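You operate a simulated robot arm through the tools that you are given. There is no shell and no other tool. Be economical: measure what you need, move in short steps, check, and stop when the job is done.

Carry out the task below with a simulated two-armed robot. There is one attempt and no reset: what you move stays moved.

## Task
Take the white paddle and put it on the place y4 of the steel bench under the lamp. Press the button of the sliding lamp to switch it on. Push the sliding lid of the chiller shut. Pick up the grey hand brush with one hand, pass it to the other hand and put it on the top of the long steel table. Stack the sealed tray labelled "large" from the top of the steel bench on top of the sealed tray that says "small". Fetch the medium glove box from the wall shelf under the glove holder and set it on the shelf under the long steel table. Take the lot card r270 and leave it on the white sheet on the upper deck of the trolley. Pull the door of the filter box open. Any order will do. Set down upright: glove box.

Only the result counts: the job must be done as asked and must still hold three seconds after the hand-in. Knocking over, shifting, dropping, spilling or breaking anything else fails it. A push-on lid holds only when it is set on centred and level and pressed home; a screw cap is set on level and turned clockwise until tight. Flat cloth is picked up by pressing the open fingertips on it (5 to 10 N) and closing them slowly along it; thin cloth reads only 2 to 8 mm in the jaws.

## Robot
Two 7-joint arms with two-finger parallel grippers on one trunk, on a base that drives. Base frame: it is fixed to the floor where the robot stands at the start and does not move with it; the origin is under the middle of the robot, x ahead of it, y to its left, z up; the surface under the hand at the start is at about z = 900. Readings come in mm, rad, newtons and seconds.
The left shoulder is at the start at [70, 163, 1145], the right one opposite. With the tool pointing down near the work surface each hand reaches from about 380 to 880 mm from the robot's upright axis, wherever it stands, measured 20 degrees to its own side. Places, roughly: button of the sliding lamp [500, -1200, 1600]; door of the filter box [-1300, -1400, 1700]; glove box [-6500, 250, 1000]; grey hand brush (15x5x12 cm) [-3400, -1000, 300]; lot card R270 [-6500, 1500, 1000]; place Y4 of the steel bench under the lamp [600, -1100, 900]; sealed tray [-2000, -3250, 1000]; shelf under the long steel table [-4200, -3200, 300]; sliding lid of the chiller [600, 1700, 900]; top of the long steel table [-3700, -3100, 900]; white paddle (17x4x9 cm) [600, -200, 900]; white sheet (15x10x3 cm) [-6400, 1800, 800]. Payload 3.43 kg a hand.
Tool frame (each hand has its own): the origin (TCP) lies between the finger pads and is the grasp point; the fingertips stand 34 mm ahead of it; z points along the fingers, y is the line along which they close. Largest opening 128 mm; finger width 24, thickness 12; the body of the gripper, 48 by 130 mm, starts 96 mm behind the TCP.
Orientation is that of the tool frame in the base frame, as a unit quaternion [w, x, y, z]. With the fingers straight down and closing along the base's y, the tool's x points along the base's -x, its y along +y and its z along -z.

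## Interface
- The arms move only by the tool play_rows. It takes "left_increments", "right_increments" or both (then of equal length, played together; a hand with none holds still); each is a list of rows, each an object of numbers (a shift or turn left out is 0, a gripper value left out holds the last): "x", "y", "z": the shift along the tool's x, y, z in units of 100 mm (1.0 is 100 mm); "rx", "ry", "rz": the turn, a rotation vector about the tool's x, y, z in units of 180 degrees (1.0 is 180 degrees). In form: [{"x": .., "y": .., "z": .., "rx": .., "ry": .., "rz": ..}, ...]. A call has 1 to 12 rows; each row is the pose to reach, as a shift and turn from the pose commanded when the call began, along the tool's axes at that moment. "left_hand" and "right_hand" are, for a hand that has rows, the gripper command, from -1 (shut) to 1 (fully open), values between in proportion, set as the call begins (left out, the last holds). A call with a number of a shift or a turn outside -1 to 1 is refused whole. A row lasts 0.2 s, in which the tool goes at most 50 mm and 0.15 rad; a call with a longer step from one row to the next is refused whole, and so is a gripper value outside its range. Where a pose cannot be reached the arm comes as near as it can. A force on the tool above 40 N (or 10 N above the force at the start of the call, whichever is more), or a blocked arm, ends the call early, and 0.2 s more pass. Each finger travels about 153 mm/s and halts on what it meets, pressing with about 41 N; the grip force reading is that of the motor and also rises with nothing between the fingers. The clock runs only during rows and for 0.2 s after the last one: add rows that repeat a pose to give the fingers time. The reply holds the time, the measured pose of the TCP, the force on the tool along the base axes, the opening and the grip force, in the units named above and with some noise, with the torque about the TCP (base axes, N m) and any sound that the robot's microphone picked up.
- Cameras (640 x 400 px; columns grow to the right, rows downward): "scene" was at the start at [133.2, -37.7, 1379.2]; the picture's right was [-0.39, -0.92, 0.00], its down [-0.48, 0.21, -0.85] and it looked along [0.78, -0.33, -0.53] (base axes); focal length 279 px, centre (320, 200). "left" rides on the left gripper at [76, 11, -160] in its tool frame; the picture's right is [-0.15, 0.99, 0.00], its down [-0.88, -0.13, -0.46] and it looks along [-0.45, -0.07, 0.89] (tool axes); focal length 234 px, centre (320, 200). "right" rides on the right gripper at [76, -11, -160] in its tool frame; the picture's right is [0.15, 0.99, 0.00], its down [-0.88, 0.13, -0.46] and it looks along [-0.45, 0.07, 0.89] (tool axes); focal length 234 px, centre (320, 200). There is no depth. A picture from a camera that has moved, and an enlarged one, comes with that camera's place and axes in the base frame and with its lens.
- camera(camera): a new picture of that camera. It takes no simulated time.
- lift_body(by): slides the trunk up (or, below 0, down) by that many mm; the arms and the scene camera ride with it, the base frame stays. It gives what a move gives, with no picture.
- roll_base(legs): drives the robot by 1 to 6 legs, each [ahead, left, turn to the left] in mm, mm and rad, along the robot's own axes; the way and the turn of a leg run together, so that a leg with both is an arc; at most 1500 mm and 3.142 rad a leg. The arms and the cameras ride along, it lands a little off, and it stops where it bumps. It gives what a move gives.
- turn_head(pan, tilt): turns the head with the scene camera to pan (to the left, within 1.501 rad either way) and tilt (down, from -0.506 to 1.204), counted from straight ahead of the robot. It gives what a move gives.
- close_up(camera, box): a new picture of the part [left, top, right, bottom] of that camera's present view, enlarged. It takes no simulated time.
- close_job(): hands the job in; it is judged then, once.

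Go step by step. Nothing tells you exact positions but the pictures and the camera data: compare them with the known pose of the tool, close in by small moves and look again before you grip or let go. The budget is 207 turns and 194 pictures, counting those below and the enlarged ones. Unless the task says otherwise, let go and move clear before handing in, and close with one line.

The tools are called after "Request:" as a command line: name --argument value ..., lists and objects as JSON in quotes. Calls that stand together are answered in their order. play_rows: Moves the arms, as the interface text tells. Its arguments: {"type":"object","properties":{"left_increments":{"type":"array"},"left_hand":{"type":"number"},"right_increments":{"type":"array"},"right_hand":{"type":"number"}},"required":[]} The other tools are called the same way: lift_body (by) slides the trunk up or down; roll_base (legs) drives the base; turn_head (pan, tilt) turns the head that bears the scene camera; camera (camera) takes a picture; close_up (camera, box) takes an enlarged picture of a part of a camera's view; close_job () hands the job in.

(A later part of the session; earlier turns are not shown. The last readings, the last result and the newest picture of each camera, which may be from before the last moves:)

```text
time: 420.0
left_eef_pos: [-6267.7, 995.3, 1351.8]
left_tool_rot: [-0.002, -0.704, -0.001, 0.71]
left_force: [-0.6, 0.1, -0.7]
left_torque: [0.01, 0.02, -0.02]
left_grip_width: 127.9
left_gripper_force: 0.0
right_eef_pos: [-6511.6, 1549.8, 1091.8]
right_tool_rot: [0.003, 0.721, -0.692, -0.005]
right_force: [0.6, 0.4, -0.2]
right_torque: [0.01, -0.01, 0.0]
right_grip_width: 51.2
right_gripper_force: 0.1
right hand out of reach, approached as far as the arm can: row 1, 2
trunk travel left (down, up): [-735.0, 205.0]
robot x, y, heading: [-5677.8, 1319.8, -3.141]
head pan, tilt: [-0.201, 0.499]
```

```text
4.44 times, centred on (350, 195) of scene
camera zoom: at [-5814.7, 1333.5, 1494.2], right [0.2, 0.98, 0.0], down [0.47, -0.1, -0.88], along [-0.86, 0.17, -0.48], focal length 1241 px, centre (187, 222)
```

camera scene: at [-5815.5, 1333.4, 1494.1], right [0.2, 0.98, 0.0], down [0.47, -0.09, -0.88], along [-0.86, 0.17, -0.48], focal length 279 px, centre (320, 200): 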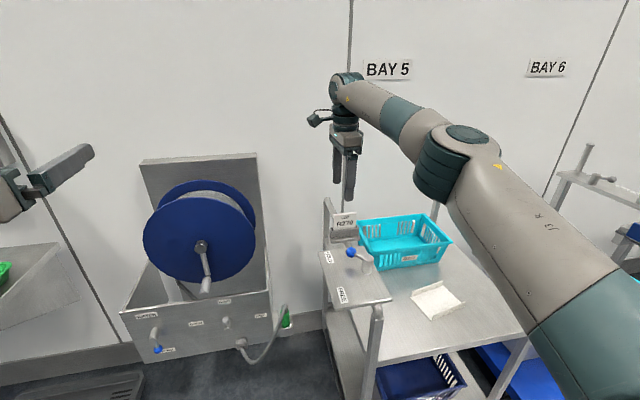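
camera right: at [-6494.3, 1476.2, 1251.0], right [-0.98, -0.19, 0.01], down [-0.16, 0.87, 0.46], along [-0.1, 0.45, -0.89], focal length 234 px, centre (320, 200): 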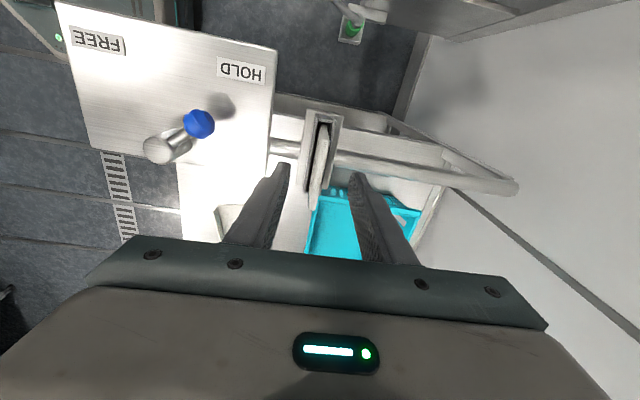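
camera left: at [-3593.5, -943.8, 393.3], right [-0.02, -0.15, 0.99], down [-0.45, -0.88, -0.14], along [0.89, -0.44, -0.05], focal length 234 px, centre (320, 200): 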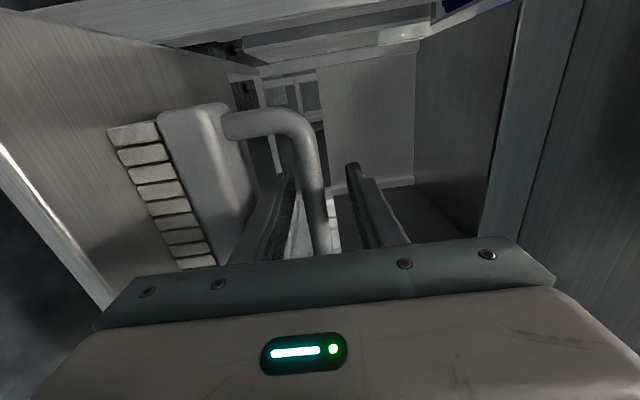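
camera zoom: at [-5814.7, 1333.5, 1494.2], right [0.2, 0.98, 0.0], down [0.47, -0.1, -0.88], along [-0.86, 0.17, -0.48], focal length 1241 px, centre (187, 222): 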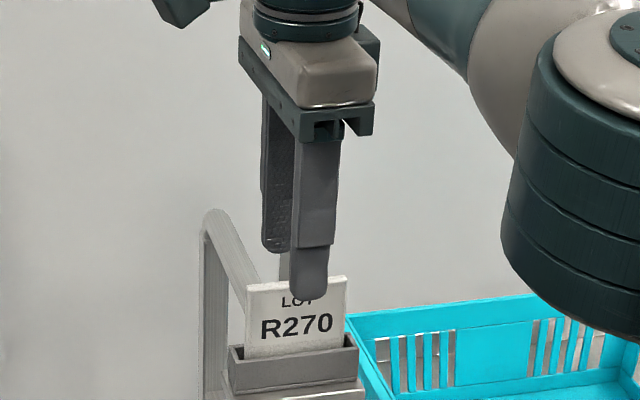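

Aligned. I'll descend 55 mm, close gently, and draw the card straight up.

Request:
play_rows --right_increments '[{"x": 0.05, "z": 0.2}, {"x": 0.05, "z": 0.4}, {"x": 0.05, "z": 0.55}, {"x": 0.05, "z": 0.55}]'

Request:
play_rows --right_hand -1 --right_increments '[{"z": 0}, {"z": 0}, {"z": 0}, {"z": 0}]'

Request:
play_rows --right_increments '[{"z": -0.15}, {"z": -0.3}, {"z": -0.5}, {"z": -0.7}, {"z": -0.9}, {"z": -1.0}]'

Request:
close_up --camera "scene" --box '[280, 120, 500, 330]'

```text
time: 421.0
left_eef_pos: [-6266.6, 995.4, 1351.7]
left_tool_rot: [-0.002, -0.704, -0.001, 0.711]
left_force: [0.1, -0.4, -0.2]
left_torque: [0.0, 0.01, 0.0]
left_grip_width: 128.2
left_gripper_force: 0.1
right_eef_pos: [-6510.3, 1544.6, 1035.5]
right_tool_rot: [0.002, 0.723, -0.691, -0.005]
right_force: [0.4, -0.6, -0.2]
right_torque: [0.03, -0.01, -0.04]
right_grip_width: 51.4
right_gripper_force: 0.0
trunk travel left (down, up): [-735.0, 205.0]
robot x, y, heading: [-5673.4, 1316.8, -3.141]
head pan, tilt: [-0.201, 0.499]
```

```text
time: 422.0
left_eef_pos: [-6265.9, 994.7, 1352.9]
left_tool_rot: [-0.001, -0.704, 0.0, 0.71]
left_force: [0.2, -0.6, -0.1]
left_torque: [-0.02, 0.0, 0.01]
left_grip_width: 127.9
left_gripper_force: 0.1
right_eef_pos: [-6510.7, 1545.0, 1035.7]
right_tool_rot: [0.003, 0.722, -0.692, -0.006]
right_force: [-1.0, 0.3, -0.3]
right_torque: [0.01, -0.03, -0.02]
right_grip_width: 6.8
right_gripper_force: 41.0
trunk travel left (down, up): [-735.0, 205.0]
robot x, y, heading: [-5677.0, 1314.8, -3.138]
head pan, tilt: [-0.201, 0.499]
```

```text
time: 423.4
left_eef_pos: [-6266.6, 994.5, 1353.8]
left_tool_rot: [-0.002, -0.704, 0.0, 0.71]
left_force: [-0.6, 1.0, 0.0]
left_torque: [0.02, 0.01, -0.03]
left_grip_width: 128.0
left_gripper_force: 0.0
right_eef_pos: [-6508.0, 1546.6, 1136.2]
right_tool_rot: [0.004, 0.722, -0.692, -0.005]
right_force: [-0.8, -0.2, -0.7]
right_torque: [-0.01, 0.0, -0.02]
right_grip_width: 7.1
right_gripper_force: 40.9
trunk travel left (down, up): [-735.0, 205.0]
robot x, y, heading: [-5674.3, 1319.2, -3.141]
head pan, tilt: [-0.201, 0.499]
```

```text
1.90 times, centred on (390, 225) of scene
camera zoom: at [-5814.8, 1334.0, 1494.2], right [0.2, 0.98, 0.0], down [0.47, -0.1, -0.88], along [-0.86, 0.17, -0.48], focal length 532 px, centre (187, 152)
```

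zoom: 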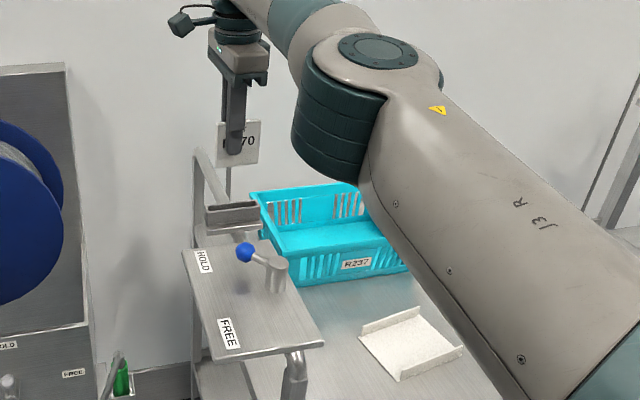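

The card is free of its holder. I'll carry it over to the white sheet (centre ≈(-6365, 1832), deck z≈757), turning it so it lies along the sheet's channel, with a slight tilt so it lays over one way.

Request:
roll_base --legs '[[-145, 0, 0], [0, -280, 0]]'

Request:
play_rows --right_increments '[{"rz": -0.045}, {"rz": -0.09}, {"rz": -0.135}, {"rz": -0.18}, {"rz": -0.225}, {"rz": -0.27}, {"rz": -0.315}, {"rz": -0.36}, {"rz": -0.405}, {"rz": -0.45}, {"rz": -0.495}, {"rz": -0.538}]'

Request:
play_rows --right_increments '[{"rx": -0.04}, {"rx": -0.08}, {"rx": -0.12}, {"rx": -0.16}, {"rx": -0.194}, {"rx": -0.194}]'

Request:
camera --camera "right"

Request:
camera --camera "scene"

```text
time: 426.2
left_eef_pos: [-6125.6, 1273.8, 1352.2]
left_tool_rot: [-0.002, -0.704, -0.001, 0.71]
left_force: [1.1, 0.2, -1.2]
left_torque: [0.01, 0.06, -0.01]
left_grip_width: 127.9
left_gripper_force: 0.2
right_eef_pos: [-6366.2, 1826.1, 1135.9]
right_tool_rot: [0.004, 0.722, -0.692, -0.006]
right_force: [-0.1, 0.2, 0.0]
right_torque: [-0.01, 0.01, -0.01]
right_grip_width: 6.9
right_gripper_force: 41.2
trunk travel left (down, up): [-735.0, 205.0]
robot x, y, heading: [-5534.8, 1596.4, 3.143]
head pan, tilt: [-0.201, 0.499]
```

```text
time: 428.9
left_eef_pos: [-6126.8, 1276.2, 1351.8]
left_tool_rot: [-0.001, -0.704, 0.001, 0.71]
left_force: [-0.8, 0.8, 0.0]
left_torque: [-0.01, 0.03, 0.03]
left_grip_width: 128.0
left_gripper_force: 0.0
right_eef_pos: [-6362.7, 1827.3, 1135.4]
right_tool_rot: [-0.002, 0.999, 0.047, -0.007]
right_force: [0.3, 0.9, -0.3]
right_torque: [-0.02, 0.04, -0.02]
right_grip_width: 7.0
right_gripper_force: 41.2
right hand out of reach, approached as far as the arm can: row 12
trunk travel left (down, up): [-735.0, 205.0]
robot x, y, heading: [-5533.7, 1595.3, 3.14]
head pan, tilt: [-0.201, 0.499]
```

```text
time: 430.2
left_eef_pos: [-6125.6, 1272.2, 1352.5]
left_tool_rot: [-0.001, -0.704, 0.0, 0.71]
left_force: [-0.8, 0.2, 1.4]
left_torque: [0.02, 0.03, 0.0]
left_grip_width: 128.3
left_gripper_force: 0.1
right_eef_pos: [-6338.6, 1826.2, 1126.8]
right_tool_rot: [0.273, 0.961, 0.046, 0.006]
right_force: [0.4, -0.1, -0.3]
right_torque: [-0.01, 0.03, 0.0]
right_grip_width: 6.9
right_gripper_force: 40.9
right hand out of reach, approached as far as the arm can: row 1, 2, 3, 4, 5, 6
trunk travel left (down, up): [-735.0, 205.0]
robot x, y, heading: [-5535.7, 1596.8, 3.142]
head pan, tilt: [-0.201, 0.499]
```

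```text
47 pictures are left
camera right: at [-6270.3, 1928.1, 1255.8], right [0.23, -0.82, 0.52], down [-0.88, 0.05, 0.47], along [-0.41, -0.56, -0.72], focal length 234 px, centre (320, 200)
```

right: 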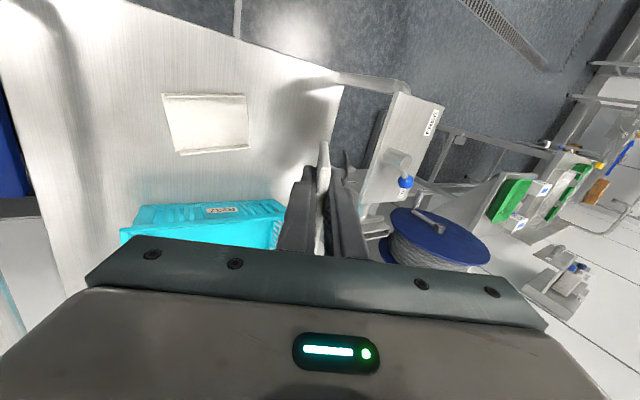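

```text
46 pictures are left
camera scene: at [-5673.5, 1611.0, 1494.2], right [0.2, 0.98, 0.0], down [0.47, -0.1, -0.88], along [-0.86, 0.18, -0.48], focal length 279 px, centre (320, 200)
```

scene: 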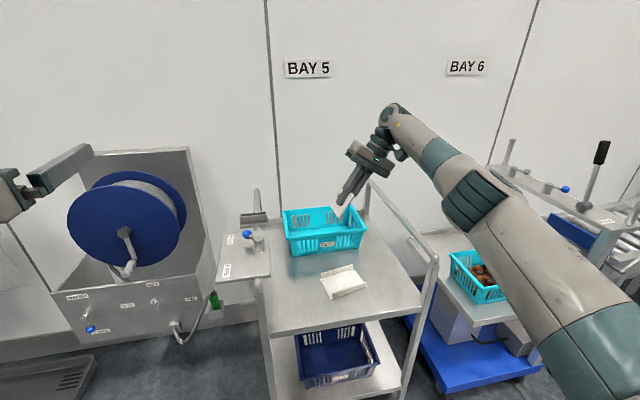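

The tilt works, but the forearm would come close to the trolley's right rail when lowered. I'll reduce the tilt and re-center the robot to the right, so the arm enters more from the front.

Request:
roll_base --legs '[[0, -200, 0]]'

Request:
play_rows --right_increments '[{"rx": 0.025, "y": 0.25}, {"rx": 0.05, "y": 0.5}, {"rx": 0.075, "y": 0.75}, {"rx": 0.094, "y": 0.95}, {"rx": 0.094, "y": 0.95}]'

Request:
play_rows --right_increments '[{"y": 0.25, "z": 0.2}, {"y": 0.5, "z": 0.4}, {"y": 0.75, "z": 0.6}, {"y": 1.0, "z": 0.8}, {"y": 1.0, "z": 0.9}]'

Request:
turn_head --pan 0.1 --tilt 0.55

Request:
camera --camera "scene"

```text
time: 431.8
left_eef_pos: [-6126.9, 1471.5, 1351.9]
left_tool_rot: [-0.001, -0.704, 0.0, 0.711]
left_force: [0.6, -0.2, -0.2]
left_torque: [0.02, 0.01, -0.01]
left_grip_width: 127.8
left_gripper_force: 0.0
right_eef_pos: [-6340.1, 2024.9, 1125.6]
right_tool_rot: [0.272, 0.961, 0.047, 0.006]
right_force: [-0.8, 0.2, -1.0]
right_torque: [-0.02, 0.03, 0.01]
right_grip_width: 7.0
right_gripper_force: 40.9
trunk travel left (down, up): [-735.0, 205.0]
robot x, y, heading: [-5534.3, 1792.8, 3.14]
head pan, tilt: [-0.201, 0.499]
```

```text
time: 433.0
left_eef_pos: [-6125.7, 1473.5, 1353.6]
left_tool_rot: [-0.003, -0.704, -0.001, 0.71]
left_force: [-0.1, 0.5, 0.7]
left_torque: [0.01, -0.04, 0.0]
left_grip_width: 128.2
left_gripper_force: 0.1
right_eef_pos: [-6331.6, 1944.5, 1176.1]
right_tool_rot: [0.128, 0.991, 0.047, -0.001]
right_force: [0.5, 0.7, -0.6]
right_torque: [-0.01, 0.03, -0.02]
right_grip_width: 7.1
right_gripper_force: 41.1
trunk travel left (down, up): [-735.0, 205.0]
robot x, y, heading: [-5534.1, 1798.3, 3.14]
head pan, tilt: [-0.201, 0.499]
```

```text
time: 434.2
left_eef_pos: [-6126.6, 1474.3, 1352.6]
left_tool_rot: [-0.001, -0.704, 0.001, 0.71]
left_force: [0.1, -0.1, -0.4]
left_torque: [-0.03, 0.02, -0.01]
left_grip_width: 128.4
left_gripper_force: 0.0
right_eef_pos: [-6320.3, 1826.3, 1113.2]
right_tool_rot: [0.129, 0.991, 0.048, -0.001]
right_force: [0.1, 0.7, -0.6]
right_torque: [0.01, -0.02, -0.03]
right_grip_width: 6.9
right_gripper_force: 40.8
trunk travel left (down, up): [-735.0, 205.0]
robot x, y, heading: [-5532.4, 1795.6, 3.142]
head pan, tilt: [-0.201, 0.499]
```

```text
time: 435.0
left_eef_pos: [-6126.5, 1472.0, 1351.3]
left_tool_rot: [-0.002, -0.704, -0.001, 0.71]
left_force: [-0.8, 1.1, -1.6]
left_torque: [-0.02, 0.0, -0.01]
left_grip_width: 128.0
left_gripper_force: 0.1
right_eef_pos: [-6320.0, 1825.1, 1114.8]
right_tool_rot: [0.128, 0.991, 0.048, -0.001]
right_force: [0.0, 0.0, -0.4]
right_torque: [0.01, 0.02, 0.02]
right_grip_width: 7.2
right_gripper_force: 40.9
trunk travel left (down, up): [-735.0, 205.0]
robot x, y, heading: [-5534.8, 1797.8, -3.14]
head pan, tilt: [0.099, 0.55]
```

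```text
45 pictures are left
camera scene: at [-5673.8, 1783.7, 1489.6], right [-0.1, 1.0, 0.0], down [0.52, 0.05, -0.85], along [-0.85, -0.08, -0.52], focal length 279 px, centre (320, 200)
```

scene: 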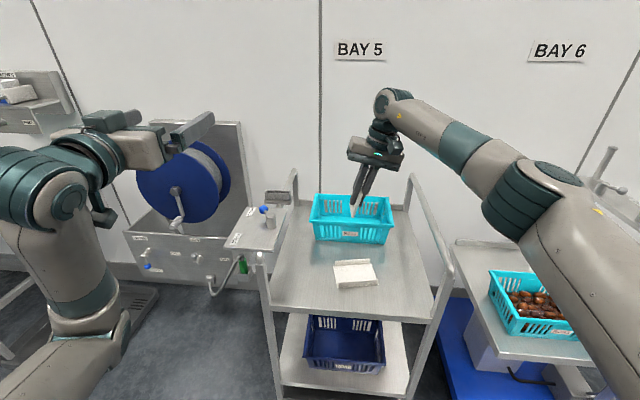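

I have a clear view and the sheet centre is confirmed near (-6376, 1841). I'll raise the left hand out of the way, move over the sheet, and lower most of the way.

Request:
play_rows --left_increments '[{"x": -0.3}, {"x": -0.6}, {"x": -1.0}]'

Request:
roll_base --legs '[[56, 8, 0]]'

Request:
lift_body --by -220

Request:
camera --camera "scene"

Request:
camera --camera "right"

```text
time: 435.8
left_eef_pos: [-6125.6, 1471.5, 1453.4]
left_tool_rot: [-0.002, -0.704, 0.0, 0.71]
left_force: [0.3, -0.3, -0.3]
left_torque: [0.04, -0.02, 0.01]
left_grip_width: 128.1
left_gripper_force: 0.1
right_eef_pos: [-6320.3, 1825.7, 1115.0]
right_tool_rot: [0.128, 0.991, 0.048, -0.001]
right_force: [-0.7, -0.3, -0.8]
right_torque: [0.02, 0.01, 0.02]
right_grip_width: 6.9
right_gripper_force: 40.9
trunk travel left (down, up): [-735.0, 205.0]
robot x, y, heading: [-5536.3, 1791.7, -3.141]
head pan, tilt: [0.099, 0.55]
```

```text
time: 436.8
left_eef_pos: [-6175.9, 1463.2, 1456.1]
left_tool_rot: [-0.002, -0.703, -0.001, 0.711]
left_force: [-0.6, -0.5, 0.1]
left_torque: [0.01, -0.01, 0.01]
left_grip_width: 127.9
left_gripper_force: 0.1
right_eef_pos: [-6372.3, 1815.1, 1117.3]
right_tool_rot: [0.128, 0.991, 0.049, -0.002]
right_force: [0.6, -0.1, -0.8]
right_torque: [0.01, 0.0, -0.02]
right_grip_width: 7.0
right_gripper_force: 40.7
trunk travel left (down, up): [-735.0, 205.0]
robot x, y, heading: [-5591.4, 1788.0, -3.137]
head pan, tilt: [0.099, 0.55]
```

```text
time: 439.1
left_eef_pos: [-6179.8, 1462.3, 1234.7]
left_tool_rot: [-0.002, -0.703, -0.001, 0.711]
left_force: [0.5, -0.5, 0.8]
left_torque: [-0.02, -0.01, 0.02]
left_grip_width: 128.2
left_gripper_force: 0.2
right_eef_pos: [-6375.1, 1816.7, 894.8]
right_tool_rot: [0.128, 0.991, 0.048, -0.001]
right_force: [-0.5, 0.1, 0.6]
right_torque: [0.0, 0.0, -0.01]
right_grip_width: 7.1
right_gripper_force: 41.1
trunk travel left (down, up): [-515.0, 425.0]
robot x, y, heading: [-5590.6, 1789.9, -3.142]
head pan, tilt: [0.099, 0.55]
```

```text
44 pictures are left
camera scene: at [-5728.3, 1775.6, 1269.7], right [-0.1, 0.99, 0.0], down [0.52, 0.05, -0.85], along [-0.85, -0.09, -0.52], focal length 279 px, centre (320, 200)
```

scene: 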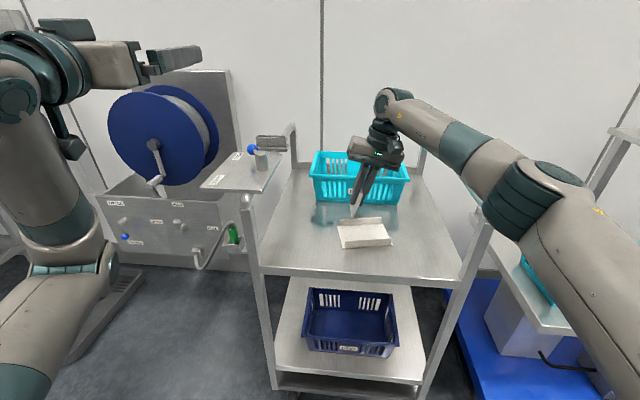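

```text
43 pictures are left
camera right: at [-6302.1, 1876.1, 1044.7], right [0.24, -0.94, 0.25], down [-0.87, -0.09, 0.49], along [-0.43, -0.33, -0.84], focal length 234 px, centre (320, 200)
```

right: 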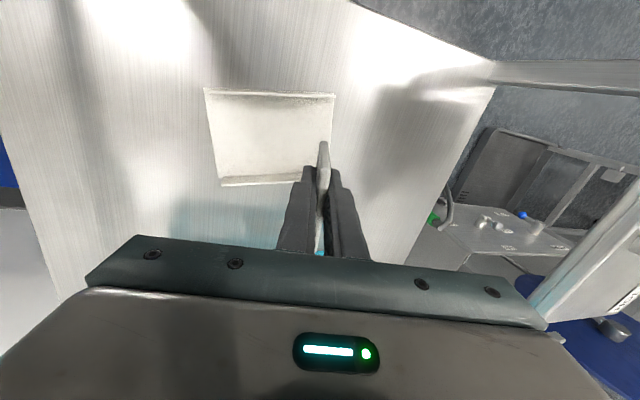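

The card's lower edge is over the left part of the channel with the rails well clear. I'll lower 75 mm vertically, then feel for contact.

Request:
play_rows --right_increments '[{"z": 0.3, "y": -0.08}, {"z": 0.5, "y": -0.13}, {"z": 0.65, "y": -0.17}, {"z": 0.7, "y": -0.183}, {"z": 0.74, "y": -0.194}, {"z": 0.78, "y": -0.204}, {"z": 0.82, "y": -0.214}]'

Request:
close_up --camera "scene" --box '[300, 130, 430, 260]'

Request:
camera --camera "right"

```text
time: 440.7
left_eef_pos: [-6174.9, 1461.7, 1235.6]
left_tool_rot: [-0.003, -0.702, -0.002, 0.712]
left_force: [-0.2, 0.4, 0.6]
left_torque: [0.01, -0.02, 0.01]
left_grip_width: 128.0
left_gripper_force: 0.0
right_eef_pos: [-6374.1, 1815.4, 815.4]
right_tool_rot: [0.128, 0.99, 0.049, -0.004]
right_force: [7.1, -4.5, 29.4]
right_torque: [-0.4, 1.11, 0.25]
right_grip_width: 7.3
right_gripper_force: 41.4
trunk travel left (down, up): [-515.0, 425.0]
robot x, y, heading: [-5587.8, 1788.6, -3.14]
head pan, tilt: [0.099, 0.55]
```

```text
3.08 times, centred on (365, 195) of scene
camera zoom: at [-5723.5, 1775.0, 1270.2], right [-0.1, 0.99, 0.0], down [0.52, 0.05, -0.85], along [-0.85, -0.09, -0.52], focal length 859 px, centre (182, 215)
```

zoom: 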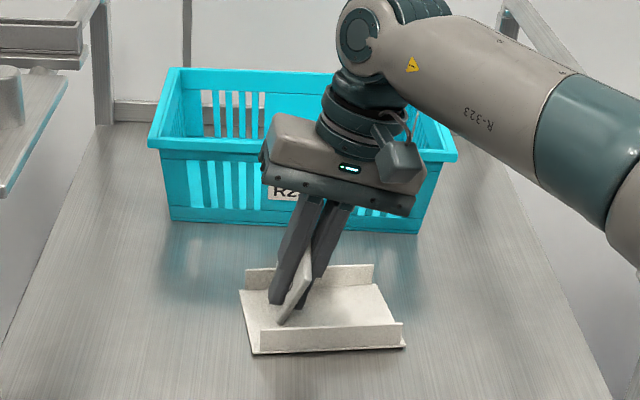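

```text
41 pictures are left
camera right: at [-6299.4, 1875.8, 964.8], right [0.24, -0.94, 0.25], down [-0.87, -0.09, 0.49], along [-0.44, -0.33, -0.83], focal length 234 px, centre (320, 200)
```

right: 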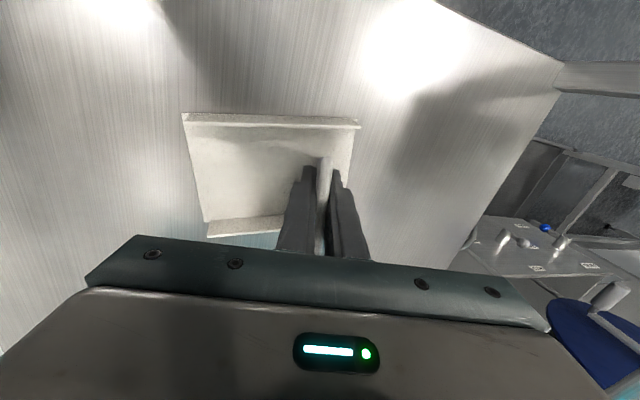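

The card's edge rests on the sheet. I'll ease off a little, open slightly, and see how it settles.

Request:
play_rows --right_increments '[{"z": -0.04}, {"z": -0.05}]'

Request:
play_rows --right_hand -0.65 --right_increments '[{"z": 0}, {"z": 0}, {"z": 0}]'

Request:
play_rows --right_increments '[{"z": -0.15}, {"z": -0.3}, {"z": -0.5}, {"z": -0.7}, {"z": -0.9}]'

Request:
close_up --camera "scene" --box '[300, 130, 430, 260]'

Request:
camera --camera "right"

```text
time: 441.3
left_eef_pos: [-6178.5, 1462.4, 1235.1]
left_tool_rot: [-0.003, -0.703, -0.002, 0.711]
left_force: [0.6, -0.3, -0.8]
left_torque: [0.01, -0.02, -0.01]
left_grip_width: 128.0
left_gripper_force: 0.1
right_eef_pos: [-6375.3, 1818.0, 816.2]
right_tool_rot: [0.127, 0.991, 0.048, -0.002]
right_force: [3.9, -3.7, 12.7]
right_torque: [-0.22, 0.52, 0.15]
right_grip_width: 7.2
right_gripper_force: 40.9
trunk travel left (down, up): [-515.0, 425.0]
robot x, y, heading: [-5589.1, 1789.5, -3.138]
head pan, tilt: [0.099, 0.55]
```

```text
time: 442.1
left_eef_pos: [-6180.6, 1462.0, 1234.0]
left_tool_rot: [-0.003, -0.704, -0.002, 0.711]
left_force: [0.6, 0.2, -0.5]
left_torque: [0.02, 0.01, 0.0]
left_grip_width: 128.1
left_gripper_force: 0.1
right_eef_pos: [-6376.6, 1816.8, 814.9]
right_tool_rot: [0.128, 0.991, 0.048, -0.001]
right_force: [0.0, 0.2, -0.6]
right_torque: [-0.04, -0.02, 0.0]
right_grip_width: 22.3
right_gripper_force: 0.2
trunk travel left (down, up): [-515.0, 425.0]
robot x, y, heading: [-5592.3, 1789.6, -3.138]
head pan, tilt: [0.099, 0.55]
```

```text
time: 443.3
left_eef_pos: [-6179.2, 1463.1, 1234.6]
left_tool_rot: [-0.003, -0.703, -0.002, 0.711]
left_force: [0.9, 0.5, -0.1]
left_torque: [-0.02, 0.01, 0.02]
left_grip_width: 128.0
left_gripper_force: 0.1
right_eef_pos: [-6375.5, 1842.2, 901.9]
right_tool_rot: [0.128, 0.991, 0.048, -0.002]
right_force: [-0.1, 0.4, -0.5]
right_torque: [0.01, 0.03, 0.01]
right_grip_width: 21.9
right_gripper_force: 0.0
trunk travel left (down, up): [-515.0, 425.0]
robot x, y, heading: [-5585.3, 1790.2, -3.138]
head pan, tilt: [0.099, 0.55]
```

```text
3.08 times, centred on (365, 195) of scene
camera zoom: at [-5728.0, 1775.5, 1269.6], right [-0.1, 0.99, 0.0], down [0.52, 0.05, -0.85], along [-0.85, -0.09, -0.52], focal length 859 px, centre (182, 215)
```

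zoom: 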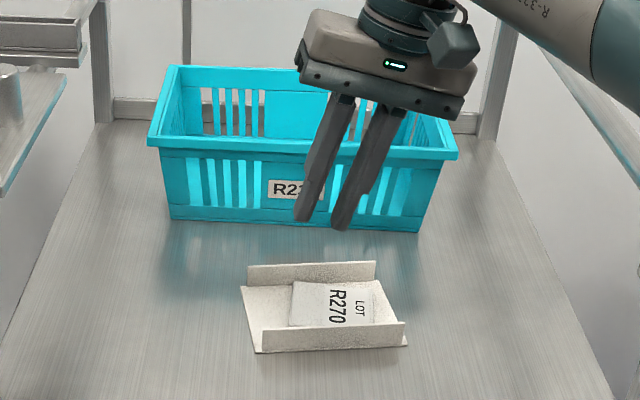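

```text
39 pictures are left
camera right: at [-6303.5, 1900.9, 1051.6], right [0.24, -0.94, 0.25], down [-0.87, -0.09, 0.49], along [-0.43, -0.33, -0.84], focal length 234 px, centre (320, 200)
```

right: 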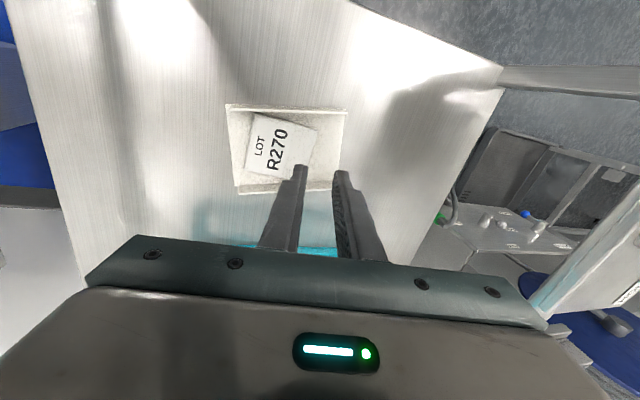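

The card lies flat on the sheet. The last job is the chiller lid at (600, 1700): I'll raise, back off, return to the south aisle and turn to face +x.

Request:
lift_body --by 220

Request:
roll_base --legs '[[-400, 0, 0], [0, 1450, 0], [0, 1450, 0], [0, 800, 0]]'

Request:
roll_base --legs '[[0, 0, -3.14], [0, -330, 0], [1500, 0, 0]]'

Request:
turn_head --pan 0.0 --tilt 0.3

Request:
camera --camera "scene"

```text
time: 445.6
left_eef_pos: [-6179.8, 1461.4, 1454.1]
left_tool_rot: [-0.003, -0.703, -0.002, 0.711]
left_force: [0.9, 0.2, -0.5]
left_torque: [-0.02, 0.04, -0.02]
left_grip_width: 127.8
left_gripper_force: 0.0
right_eef_pos: [-6376.8, 1840.6, 1120.7]
right_tool_rot: [0.128, 0.991, 0.049, -0.001]
right_force: [0.4, 0.5, 0.1]
right_torque: [0.0, 0.02, -0.02]
right_grip_width: 22.4
right_gripper_force: 0.0
trunk travel left (down, up): [-735.0, 205.0]
robot x, y, heading: [-5589.2, 1782.8, -3.137]
head pan, tilt: [0.099, 0.55]
```

```text
time: 465.5
left_eef_pos: [-5601.9, -2243.8, 1454.7]
left_tool_rot: [-0.025, -0.703, -0.023, 0.711]
left_force: [-0.8, -0.6, 0.2]
left_torque: [-0.02, 0.01, 0.02]
left_grip_width: 127.9
left_gripper_force: 0.1
right_eef_pos: [-5823.4, -1879.0, 1120.7]
right_tool_rot: [0.128, 0.989, 0.079, 0.003]
right_force: [-0.6, -0.4, -0.6]
right_torque: [0.02, 0.01, -0.01]
right_grip_width: 22.1
right_gripper_force: 0.0
trunk travel left (down, up): [-735.0, 205.0]
robot x, y, heading: [-5031.2, -1880.5, -3.075]
head pan, tilt: [0.099, 0.55]
```

```text
time: 482.3
left_eef_pos: [-2940.1, -1922.0, 1453.6]
left_tool_rot: [0.711, 0.001, 0.703, 0.0]
left_force: [0.6, -0.8, -0.1]
left_torque: [0.0, 0.02, 0.0]
left_grip_width: 127.8
left_gripper_force: 0.1
right_eef_pos: [-2744.7, -2302.2, 1121.2]
right_tool_rot: [0.001, -0.045, 0.991, 0.128]
right_force: [0.0, -0.3, -0.6]
right_torque: [0.02, -0.01, 0.01]
right_grip_width: 22.2
right_gripper_force: 0.0
trunk travel left (down, up): [-735.0, 205.0]
robot x, y, heading: [-3529.6, -2242.0, -0.004]
head pan, tilt: [0.099, 0.55]
```

```text
time: 483.1
left_eef_pos: [-2939.5, -1921.6, 1454.8]
left_tool_rot: [0.711, 0.002, 0.703, -0.001]
left_force: [0.2, -0.4, 0.0]
left_torque: [-0.04, 0.03, 0.01]
left_grip_width: 127.8
left_gripper_force: 0.0
right_eef_pos: [-2745.5, -2302.1, 1121.1]
right_tool_rot: [0.002, -0.045, 0.991, 0.128]
right_force: [0.2, 0.6, 0.5]
right_torque: [0.03, 0.01, 0.01]
right_grip_width: 22.5
right_gripper_force: 0.1
trunk travel left (down, up): [-735.0, 205.0]
robot x, y, heading: [-3532.6, -2244.0, -0.006]
head pan, tilt: [0.0, 0.3]
```

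```text
38 pictures are left
camera scene: at [-3388.3, -2245.1, 1512.5], right [0.0, -1.0, 0.0], down [-0.3, 0.0, -0.95], along [0.95, 0.0, -0.3], focal length 279 px, centre (320, 200)
```

scene: 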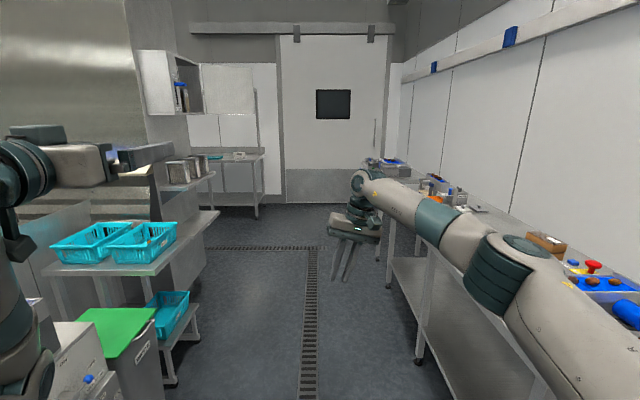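

The aisle is clear. I'll continue to x≈-600, then go north in front of the benches.

Request:
roll_base --legs '[[1480, 0, 0], [1450, 0, 0], [0, 1450, 0], [0, 900, 0]]'

Request:
turn_head --pan 0.5 --tilt 0.35

Request:
camera --camera "scene"

```text
time: 508.7
left_eef_pos: [223.2, 365.1, 1454.2]
left_tool_rot: [0.711, 0.03, 0.702, -0.028]
left_force: [-0.2, -0.5, -0.2]
left_torque: [-0.04, 0.02, 0.03]
left_grip_width: 127.9
left_gripper_force: 0.0
right_eef_pos: [387.8, -30.3, 1120.8]
right_tool_rot: [0.007, -0.005, 0.992, 0.129]
right_force: [0.2, 1.0, -0.2]
right_torque: [0.0, 0.01, 0.0]
right_grip_width: 22.6
right_gripper_force: 0.0
trunk travel left (down, up): [-735.0, 205.0]
robot x, y, heading: [-395.1, 92.7, -0.078]
head pan, tilt: [0.0, 0.3]
```

```text
time: 509.6
left_eef_pos: [224.7, 365.0, 1454.3]
left_tool_rot: [0.71, 0.029, 0.703, -0.028]
left_force: [0.3, 0.7, 1.3]
left_torque: [0.02, 0.01, -0.02]
left_grip_width: 128.0
left_gripper_force: 0.1
right_eef_pos: [387.5, -28.6, 1120.7]
right_tool_rot: [0.006, -0.005, 0.992, 0.129]
right_force: [0.2, -0.3, -0.3]
right_torque: [0.0, 0.01, -0.02]
right_grip_width: 22.4
right_gripper_force: 0.1
trunk travel left (down, up): [-735.0, 205.0]
robot x, y, heading: [-392.2, 95.2, -0.082]
head pan, tilt: [0.499, 0.351]
```

```text
37 pictures are left
camera scene: at [-256.0, 124.1, 1507.9], right [0.4, -0.92, 0.0], down [-0.31, -0.14, -0.94], along [0.86, 0.38, -0.34], focal length 279 px, centre (320, 200)
```

scene: 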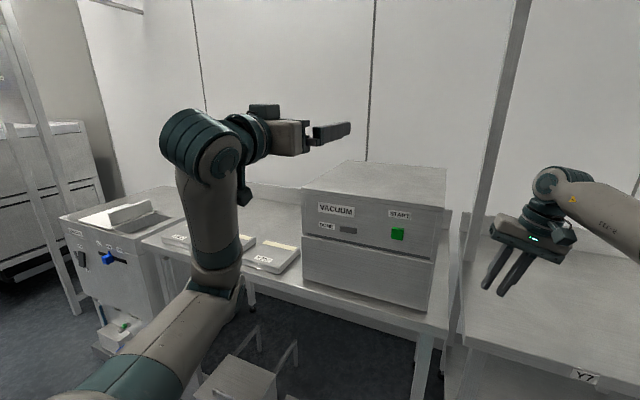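

I can see the chiller to the left, beyond the vacuum bench, with its lid on top. I'll move further north and view it.

Request:
roll_base --legs '[[-60, 950, 0.08]]'

Request:
turn_head --pan 0.2 --tilt 0.45

Request:
camera --camera "scene"

```text
time: 514.6
left_eef_pos: [188.7, 1354.9, 1455.2]
left_tool_rot: [0.711, 0.005, 0.703, -0.004]
left_force: [0.1, -0.2, -0.5]
left_torque: [-0.02, -0.02, 0.02]
left_grip_width: 127.9
left_gripper_force: 0.1
right_eef_pos: [381.0, 972.8, 1121.4]
right_tool_rot: [0.001, -0.041, 0.991, 0.128]
right_force: [-0.4, -0.4, 0.2]
right_torque: [0.01, 0.01, -0.01]
right_grip_width: 22.0
right_gripper_force: 0.1
trunk travel left (down, up): [-735.0, 205.0]
robot x, y, heading: [-405.0, 1037.8, -0.02]
head pan, tilt: [0.499, 0.351]
```

```text
time: 515.4
left_eef_pos: [189.7, 1354.7, 1455.1]
left_tool_rot: [0.711, 0.005, 0.703, -0.004]
left_force: [0.8, 0.3, 0.6]
left_torque: [0.0, -0.02, 0.02]
left_grip_width: 127.8
left_gripper_force: 0.2
right_eef_pos: [380.9, 973.0, 1120.4]
right_tool_rot: [0.002, -0.041, 0.991, 0.129]
right_force: [-0.2, 0.0, -0.4]
right_torque: [0.02, 0.01, 0.0]
right_grip_width: 22.4
right_gripper_force: 0.0
trunk travel left (down, up): [-735.0, 205.0]
robot x, y, heading: [-405.6, 1035.9, -0.018]
head pan, tilt: [0.201, 0.45]
```

```text
36 pictures are left
camera scene: at [-265.3, 1053.4, 1498.7], right [0.19, -0.98, 0.0], down [-0.43, -0.08, -0.9], along [0.88, 0.17, -0.44], focal length 279 px, centre (320, 200)
```

scene: 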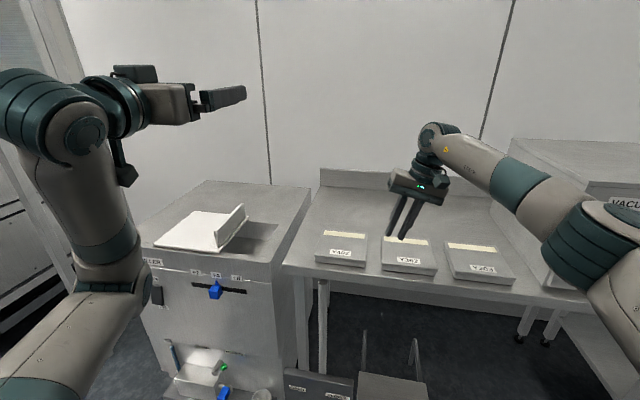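

Request:
close_up --camera "scene" --box '[130, 170, 330, 310]'

```text
2.86 times, centred on (230, 240) of scene
camera zoom: at [-265.3, 1053.4, 1498.7], right [0.19, -0.98, 0.0], down [-0.43, -0.08, -0.9], along [0.88, 0.17, -0.44], focal length 798 px, centre (577, 86)
```

zoom: 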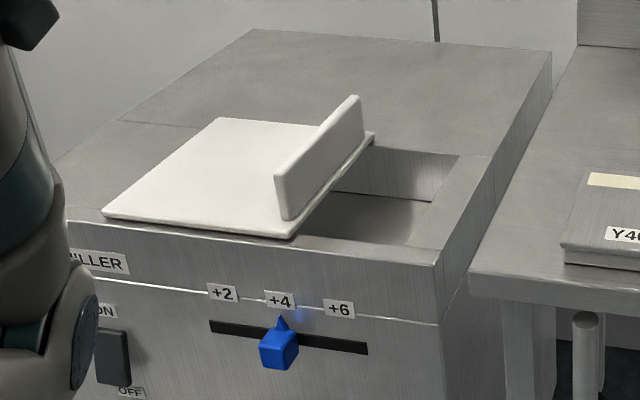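

The lid must slide about 150 mm toward -y, and its upright rib is at y≈1555, x 475–690. I'll straighten and close the right hand, then bring it above the lid just left of the rib.

Request:
play_rows --right_hand -1 --right_increments '[{"rx": 0.03}, {"rx": 0.06}, {"rx": 0.083}, {"rx": 0.083}]'

Request:
roll_base --legs '[[150, 650, 0.018]]'

Request:
camera --camera "right"

Request:
turn_head --pan -0.1 --tilt 0.5

Request:
camera --camera "scene"

```text
time: 516.4
left_eef_pos: [189.7, 1353.0, 1454.0]
left_tool_rot: [0.711, 0.005, 0.703, -0.004]
left_force: [-0.5, 0.4, 0.8]
left_torque: [-0.01, -0.04, -0.03]
left_grip_width: 128.0
left_gripper_force: 0.1
right_eef_pos: [381.0, 972.2, 1119.5]
right_tool_rot: [0.007, -0.04, 0.999, -0.002]
right_force: [-0.6, -0.7, -0.3]
right_torque: [-0.01, 0.02, -0.01]
right_grip_width: 0.0
right_gripper_force: 33.0
trunk travel left (down, up): [-735.0, 205.0]
robot x, y, heading: [-407.7, 1040.3, -0.013]
head pan, tilt: [0.201, 0.45]
```

```text
time: 520.1
left_eef_pos: [321.9, 2026.8, 1454.5]
left_tool_rot: [0.711, -0.009, 0.703, 0.011]
left_force: [0.3, -0.3, -0.2]
left_torque: [-0.01, 0.04, 0.0]
left_grip_width: 127.9
left_gripper_force: 0.0
right_eef_pos: [529.0, 1652.1, 1121.2]
right_tool_rot: [0.007, -0.06, 0.998, -0.002]
right_force: [0.3, 0.2, 0.0]
right_torque: [0.03, 0.03, -0.02]
right_grip_width: 0.2
right_gripper_force: 33.0
trunk travel left (down, up): [-735.0, 205.0]
robot x, y, heading: [-259.3, 1693.2, 0.026]
head pan, tilt: [0.201, 0.45]
```

```text
34 pictures are left
camera right: at [452.7, 1634.1, 1278.3], right [-0.26, 0.96, -0.01], down [0.85, 0.24, 0.47], along [0.45, 0.12, -0.88], focal length 234 px, centre (320, 200)
```

right: 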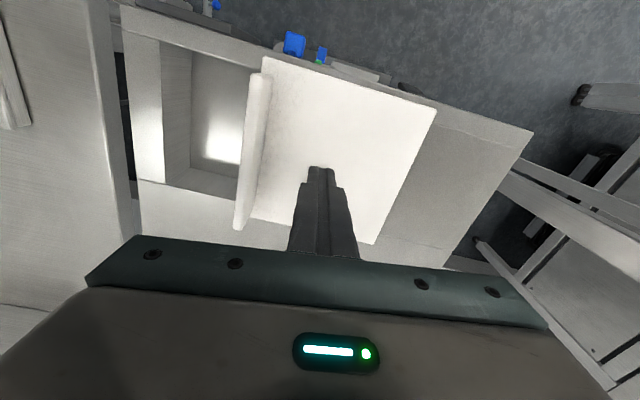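

```text
time: 520.9
left_eef_pos: [322.9, 2026.1, 1454.8]
left_tool_rot: [0.711, -0.01, 0.703, 0.011]
left_force: [0.0, 0.4, -0.2]
left_torque: [0.04, -0.03, 0.01]
left_grip_width: 127.8
left_gripper_force: 0.1
right_eef_pos: [528.8, 1651.1, 1120.5]
right_tool_rot: [0.007, -0.061, 0.998, -0.001]
right_force: [0.7, 0.6, -0.4]
right_torque: [0.01, 0.01, 0.03]
right_grip_width: 0.1
right_gripper_force: 32.6
trunk travel left (down, up): [-735.0, 205.0]
robot x, y, heading: [-261.3, 1685.4, 0.031]
head pan, tilt: [-0.099, 0.499]
```

```text
33 pictures are left
camera scene: at [-119.1, 1680.1, 1494.2], right [-0.07, -1.0, 0.0], down [-0.48, 0.03, -0.88], along [0.88, -0.06, -0.48], focal length 279 px, centre (320, 200)
```

scene: 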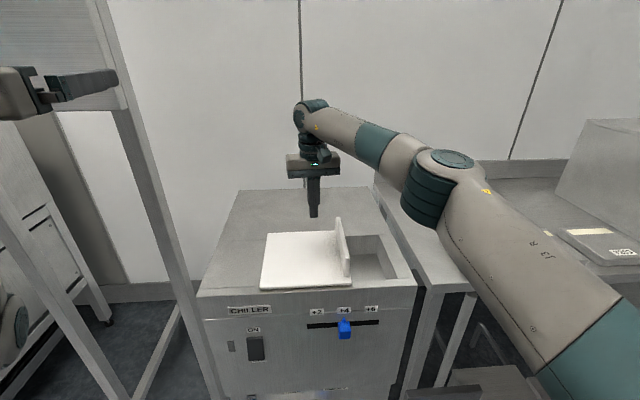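

The hand is over the lid, about 60 mm left of the rib. I'll draw the left arm in from the frame, then lower so the fingertips sit about 25 mm above the lid.

Request:
play_rows --left_increments '[{"y": -0.3}, {"y": -0.65}, {"y": -1.0}, {"y": -1.0}]'

Request:
lift_body --by -148

Request:
camera --camera "scene"

Request:
camera --camera "right"

```text
time: 521.9
left_eef_pos: [325.5, 1928.9, 1452.8]
left_tool_rot: [0.711, -0.01, 0.703, 0.011]
left_force: [-0.3, -0.1, 0.9]
left_torque: [-0.01, -0.01, -0.08]
left_grip_width: 128.0
left_gripper_force: 0.0
right_eef_pos: [529.0, 1652.9, 1119.7]
right_tool_rot: [0.007, -0.06, 0.998, -0.002]
right_force: [0.3, -0.2, -0.4]
right_torque: [-0.01, 0.01, -0.02]
right_grip_width: 0.1
right_gripper_force: 33.2
trunk travel left (down, up): [-735.0, 205.0]
robot x, y, heading: [-263.5, 1686.0, 0.027]
head pan, tilt: [-0.099, 0.499]
```

```text
time: 523.6
left_eef_pos: [325.6, 1927.9, 1305.0]
left_tool_rot: [0.711, -0.01, 0.703, 0.012]
left_force: [0.2, 0.0, -0.7]
left_torque: [-0.01, 0.02, 0.04]
left_grip_width: 128.1
left_gripper_force: 0.1
right_eef_pos: [528.4, 1653.2, 971.4]
right_tool_rot: [0.009, -0.06, 0.998, -0.001]
right_force: [0.0, 0.1, 0.0]
right_torque: [-0.01, 0.02, 0.0]
right_grip_width: 0.0
right_gripper_force: 32.7
trunk travel left (down, up): [-587.0, 353.0]
robot x, y, heading: [-258.1, 1690.9, 0.031]
head pan, tilt: [-0.099, 0.499]
```

```text
32 pictures are left
camera scene: at [-119.5, 1679.8, 1346.3], right [-0.07, -1.0, 0.0], down [-0.48, 0.03, -0.88], along [0.88, -0.06, -0.48], focal length 279 px, centre (320, 200)
```

scene: 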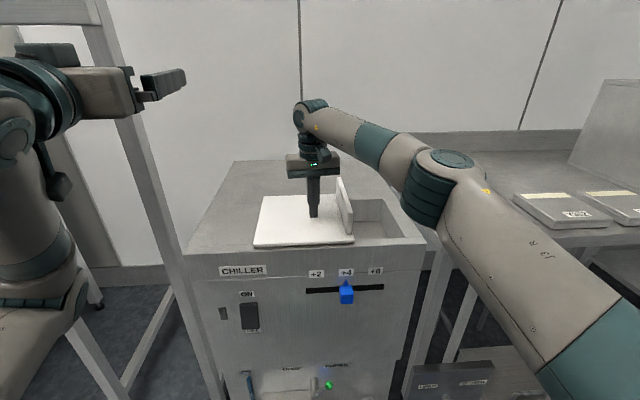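

```text
31 pictures are left
camera right: at [452.6, 1634.3, 1130.5], right [-0.26, 0.96, -0.01], down [0.85, 0.24, 0.47], along [0.45, 0.12, -0.88], focal length 234 px, centre (320, 200)
```

right: 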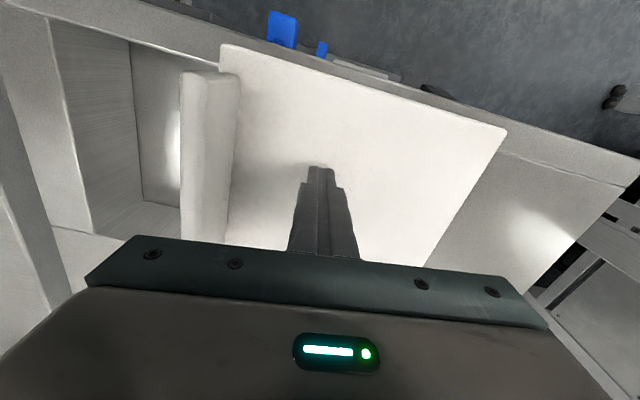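

Fingertips overlap the rib. I'll center along it and push toward -y in steps.

Request:
roll_base --legs '[[45, 0, 0]]'

Request:
play_rows --right_increments '[{"y": -0.2}, {"y": -0.4}, {"y": -0.6}, {"y": -0.75}, {"y": -0.9}, {"y": -1.0}]'

Request:
play_rows --right_increments '[{"y": -0.15}, {"y": -0.3}, {"y": -0.45}, {"y": -0.6}, {"y": -0.75}, {"y": -0.85}]'

Request:
camera --camera "scene"

```text
time: 524.5
left_eef_pos: [367.8, 1929.4, 1305.3]
left_tool_rot: [0.711, -0.01, 0.703, 0.011]
left_force: [0.3, 1.0, -0.9]
left_torque: [-0.04, 0.0, -0.02]
left_grip_width: 127.9
left_gripper_force: 0.1
right_eef_pos: [571.4, 1653.0, 973.5]
right_tool_rot: [0.008, -0.061, 0.998, -0.001]
right_force: [0.4, -0.5, -0.2]
right_torque: [-0.03, 0.01, -0.02]
right_grip_width: 0.1
right_gripper_force: 32.9
trunk travel left (down, up): [-587.0, 353.0]
robot x, y, heading: [-216.5, 1685.8, 0.023]
head pan, tilt: [-0.099, 0.499]
```

```text
time: 525.9
left_eef_pos: [367.6, 1929.2, 1304.5]
left_tool_rot: [0.711, -0.01, 0.703, 0.011]
left_force: [0.6, 1.3, -0.1]
left_torque: [0.01, 0.02, 0.01]
left_grip_width: 128.0
left_gripper_force: 0.0
right_eef_pos: [582.5, 1554.4, 974.4]
right_tool_rot: [0.008, -0.06, 0.998, -0.001]
right_force: [-1.1, -0.3, 0.1]
right_torque: [-0.04, 0.01, -0.02]
right_grip_width: 0.0
right_gripper_force: 33.8
trunk travel left (down, up): [-587.0, 353.0]
robot x, y, heading: [-220.5, 1690.3, 0.027]
head pan, tilt: [-0.099, 0.499]
```

```text
time: 527.3
left_eef_pos: [368.5, 1929.8, 1304.9]
left_tool_rot: [0.711, -0.008, 0.703, 0.01]
left_force: [0.1, 0.6, 0.1]
left_torque: [0.04, 0.01, 0.03]
left_grip_width: 128.0
left_gripper_force: 0.1
right_eef_pos: [592.3, 1470.2, 972.4]
right_tool_rot: [0.007, -0.059, 0.998, -0.001]
right_force: [0.0, 0.7, -0.3]
right_torque: [0.01, 0.02, -0.01]
right_grip_width: 0.1
right_gripper_force: 32.8
trunk travel left (down, up): [-587.0, 353.0]
robot x, y, heading: [-217.0, 1689.4, 0.025]
head pan, tilt: [-0.099, 0.499]
```

```text
30 pictures are left
camera scene: at [-77.0, 1680.6, 1346.2], right [-0.07, -1.0, 0.0], down [-0.48, 0.04, -0.88], along [0.88, -0.06, -0.48], focal length 279 px, centre (320, 200)
```

scene: 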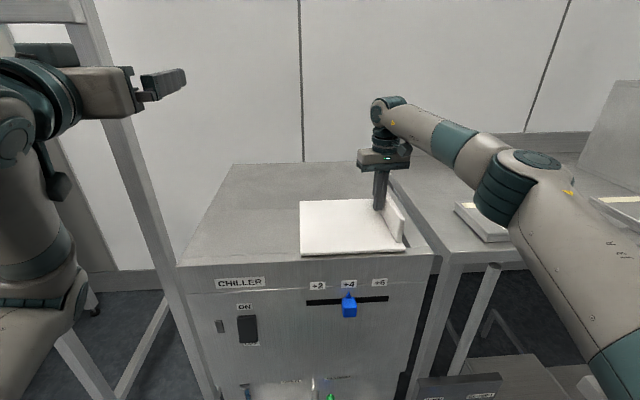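

The lid is sliding, so I'll push on to its end stop.

Request:
play_rows --right_increments '[{"y": -0.1}, {"y": -0.2}, {"y": -0.3}, {"y": -0.4}, {"y": -0.5}, {"y": -0.6}, {"y": -0.7}]'

Request:
close_up --camera "scene" --box '[220, 140, 480, 300]'

```text
time: 528.7
left_eef_pos: [366.0, 1932.1, 1306.2]
left_tool_rot: [0.711, -0.012, 0.703, 0.014]
left_force: [-0.2, -1.0, 0.1]
left_torque: [-0.02, 0.02, 0.08]
left_grip_width: 127.9
left_gripper_force: 0.0
right_eef_pos: [598.1, 1430.0, 973.3]
right_tool_rot: [0.006, -0.069, 0.998, 0.005]
right_force: [-4.2, 14.8, 1.9]
right_torque: [-0.19, 0.0, -0.23]
right_grip_width: 0.0
right_gripper_force: 33.5
trunk travel left (down, up): [-587.0, 353.0]
robot x, y, heading: [-222.2, 1689.3, 0.032]
head pan, tilt: [-0.099, 0.499]
stopped in row 6 (right hand): the force on the tool passed its limit at 46 N (the readings are from after the stop); the commanded pose is now the measured one
```

```text
2.46 times, centred on (350, 220) of scene
camera zoom: at [-78.1, 1682.0, 1346.5], right [-0.07, -1.0, 0.0], down [-0.48, 0.03, -0.88], along [0.88, -0.06, -0.48], focal length 687 px, centre (246, 151)
```

zoom: 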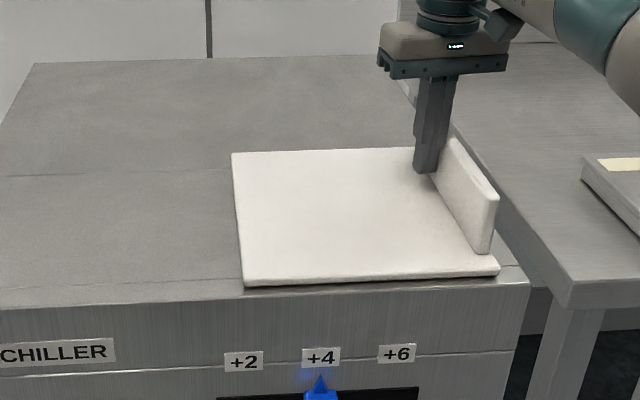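

The lid hit its stop at y≈1418 and covers the opening. I'll push once more to confirm, then retreat upward.

Request:
play_rows --right_increments '[{"y": -0.05}, {"y": -0.12}, {"y": -0.2}]'

Request:
play_rows --right_increments '[{"y": 0.15}, {"y": 0.3}, {"y": 0.3, "z": -0.4}, {"y": 0.3, "z": -0.8}, {"y": 0.3, "z": -1.0}]'

Request:
lift_body --by 120

Request:
camera --camera "scene"

Request:
camera --camera "right"

```text
time: 529.3
left_eef_pos: [365.7, 1934.8, 1304.7]
left_tool_rot: [0.711, -0.011, 0.703, 0.013]
left_force: [-0.4, 0.0, -0.1]
left_torque: [-0.01, 0.01, 0.06]
left_grip_width: 128.0
left_gripper_force: 0.2
right_eef_pos: [600.5, 1429.2, 971.2]
right_tool_rot: [0.004, -0.077, 0.997, 0.008]
right_force: [-3.7, 12.9, 2.9]
right_torque: [-0.15, -0.01, -0.24]
right_grip_width: 0.0
right_gripper_force: 32.8
trunk travel left (down, up): [-587.0, 353.0]
robot x, y, heading: [-218.2, 1692.9, 0.032]
head pan, tilt: [-0.099, 0.499]
stopped in row 2 (right hand): the force on the tool passed its limit at 45 N (the readings are from after the stop); the commanded pose is now the measured one
```

```text
time: 530.5
left_eef_pos: [365.4, 1935.1, 1305.6]
left_tool_rot: [0.71, -0.011, 0.704, 0.013]
left_force: [0.1, 0.1, -0.1]
left_torque: [0.04, -0.02, 0.04]
left_grip_width: 128.0
left_gripper_force: 0.1
right_eef_pos: [593.3, 1452.9, 1070.9]
right_tool_rot: [0.005, -0.072, 0.997, 0.006]
right_force: [0.1, 0.6, 0.2]
right_torque: [0.01, -0.01, -0.04]
right_grip_width: 0.2
right_gripper_force: 33.3
trunk travel left (down, up): [-587.0, 353.0]
robot x, y, heading: [-218.9, 1691.0, 0.033]
head pan, tilt: [-0.099, 0.499]
```

```text
time: 532.0
left_eef_pos: [366.8, 1934.8, 1426.0]
left_tool_rot: [0.711, -0.011, 0.703, 0.013]
left_force: [0.0, -0.3, 0.5]
left_torque: [-0.01, -0.01, -0.01]
left_grip_width: 127.9
left_gripper_force: 0.0
right_eef_pos: [592.4, 1453.4, 1190.0]
right_tool_rot: [0.005, -0.073, 0.997, 0.006]
right_force: [0.3, 0.6, 0.3]
right_torque: [0.01, 0.01, 0.0]
right_grip_width: 0.0
right_gripper_force: 33.1
trunk travel left (down, up): [-707.0, 233.0]
robot x, y, heading: [-220.8, 1691.4, 0.031]
head pan, tilt: [-0.099, 0.499]
```

```text
28 pictures are left
camera scene: at [-77.3, 1683.0, 1466.1], right [-0.07, -1.0, 0.0], down [-0.48, 0.03, -0.88], along [0.88, -0.06, -0.48], focal length 279 px, centre (320, 200)
```

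scene: 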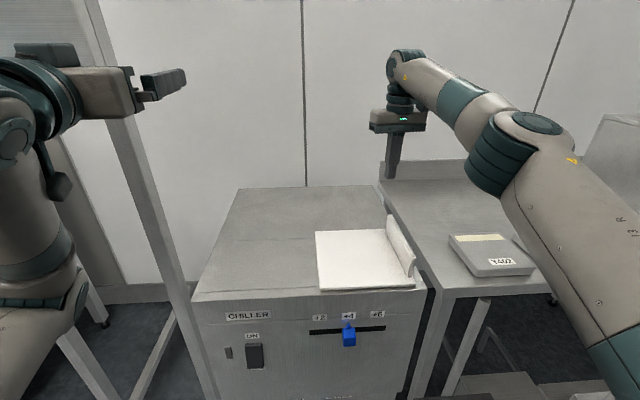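

```text
27 pictures are left
camera right: at [519.0, 1430.6, 1348.6], right [-0.29, 0.96, 0.01], down [0.85, 0.25, 0.47], along [0.44, 0.14, -0.88], focal length 234 px, centre (320, 200)
```

right: 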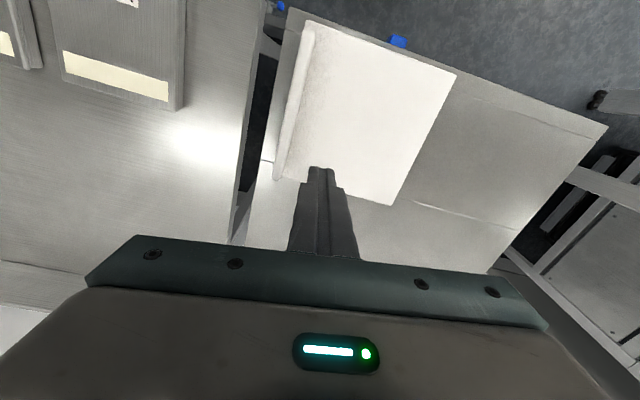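

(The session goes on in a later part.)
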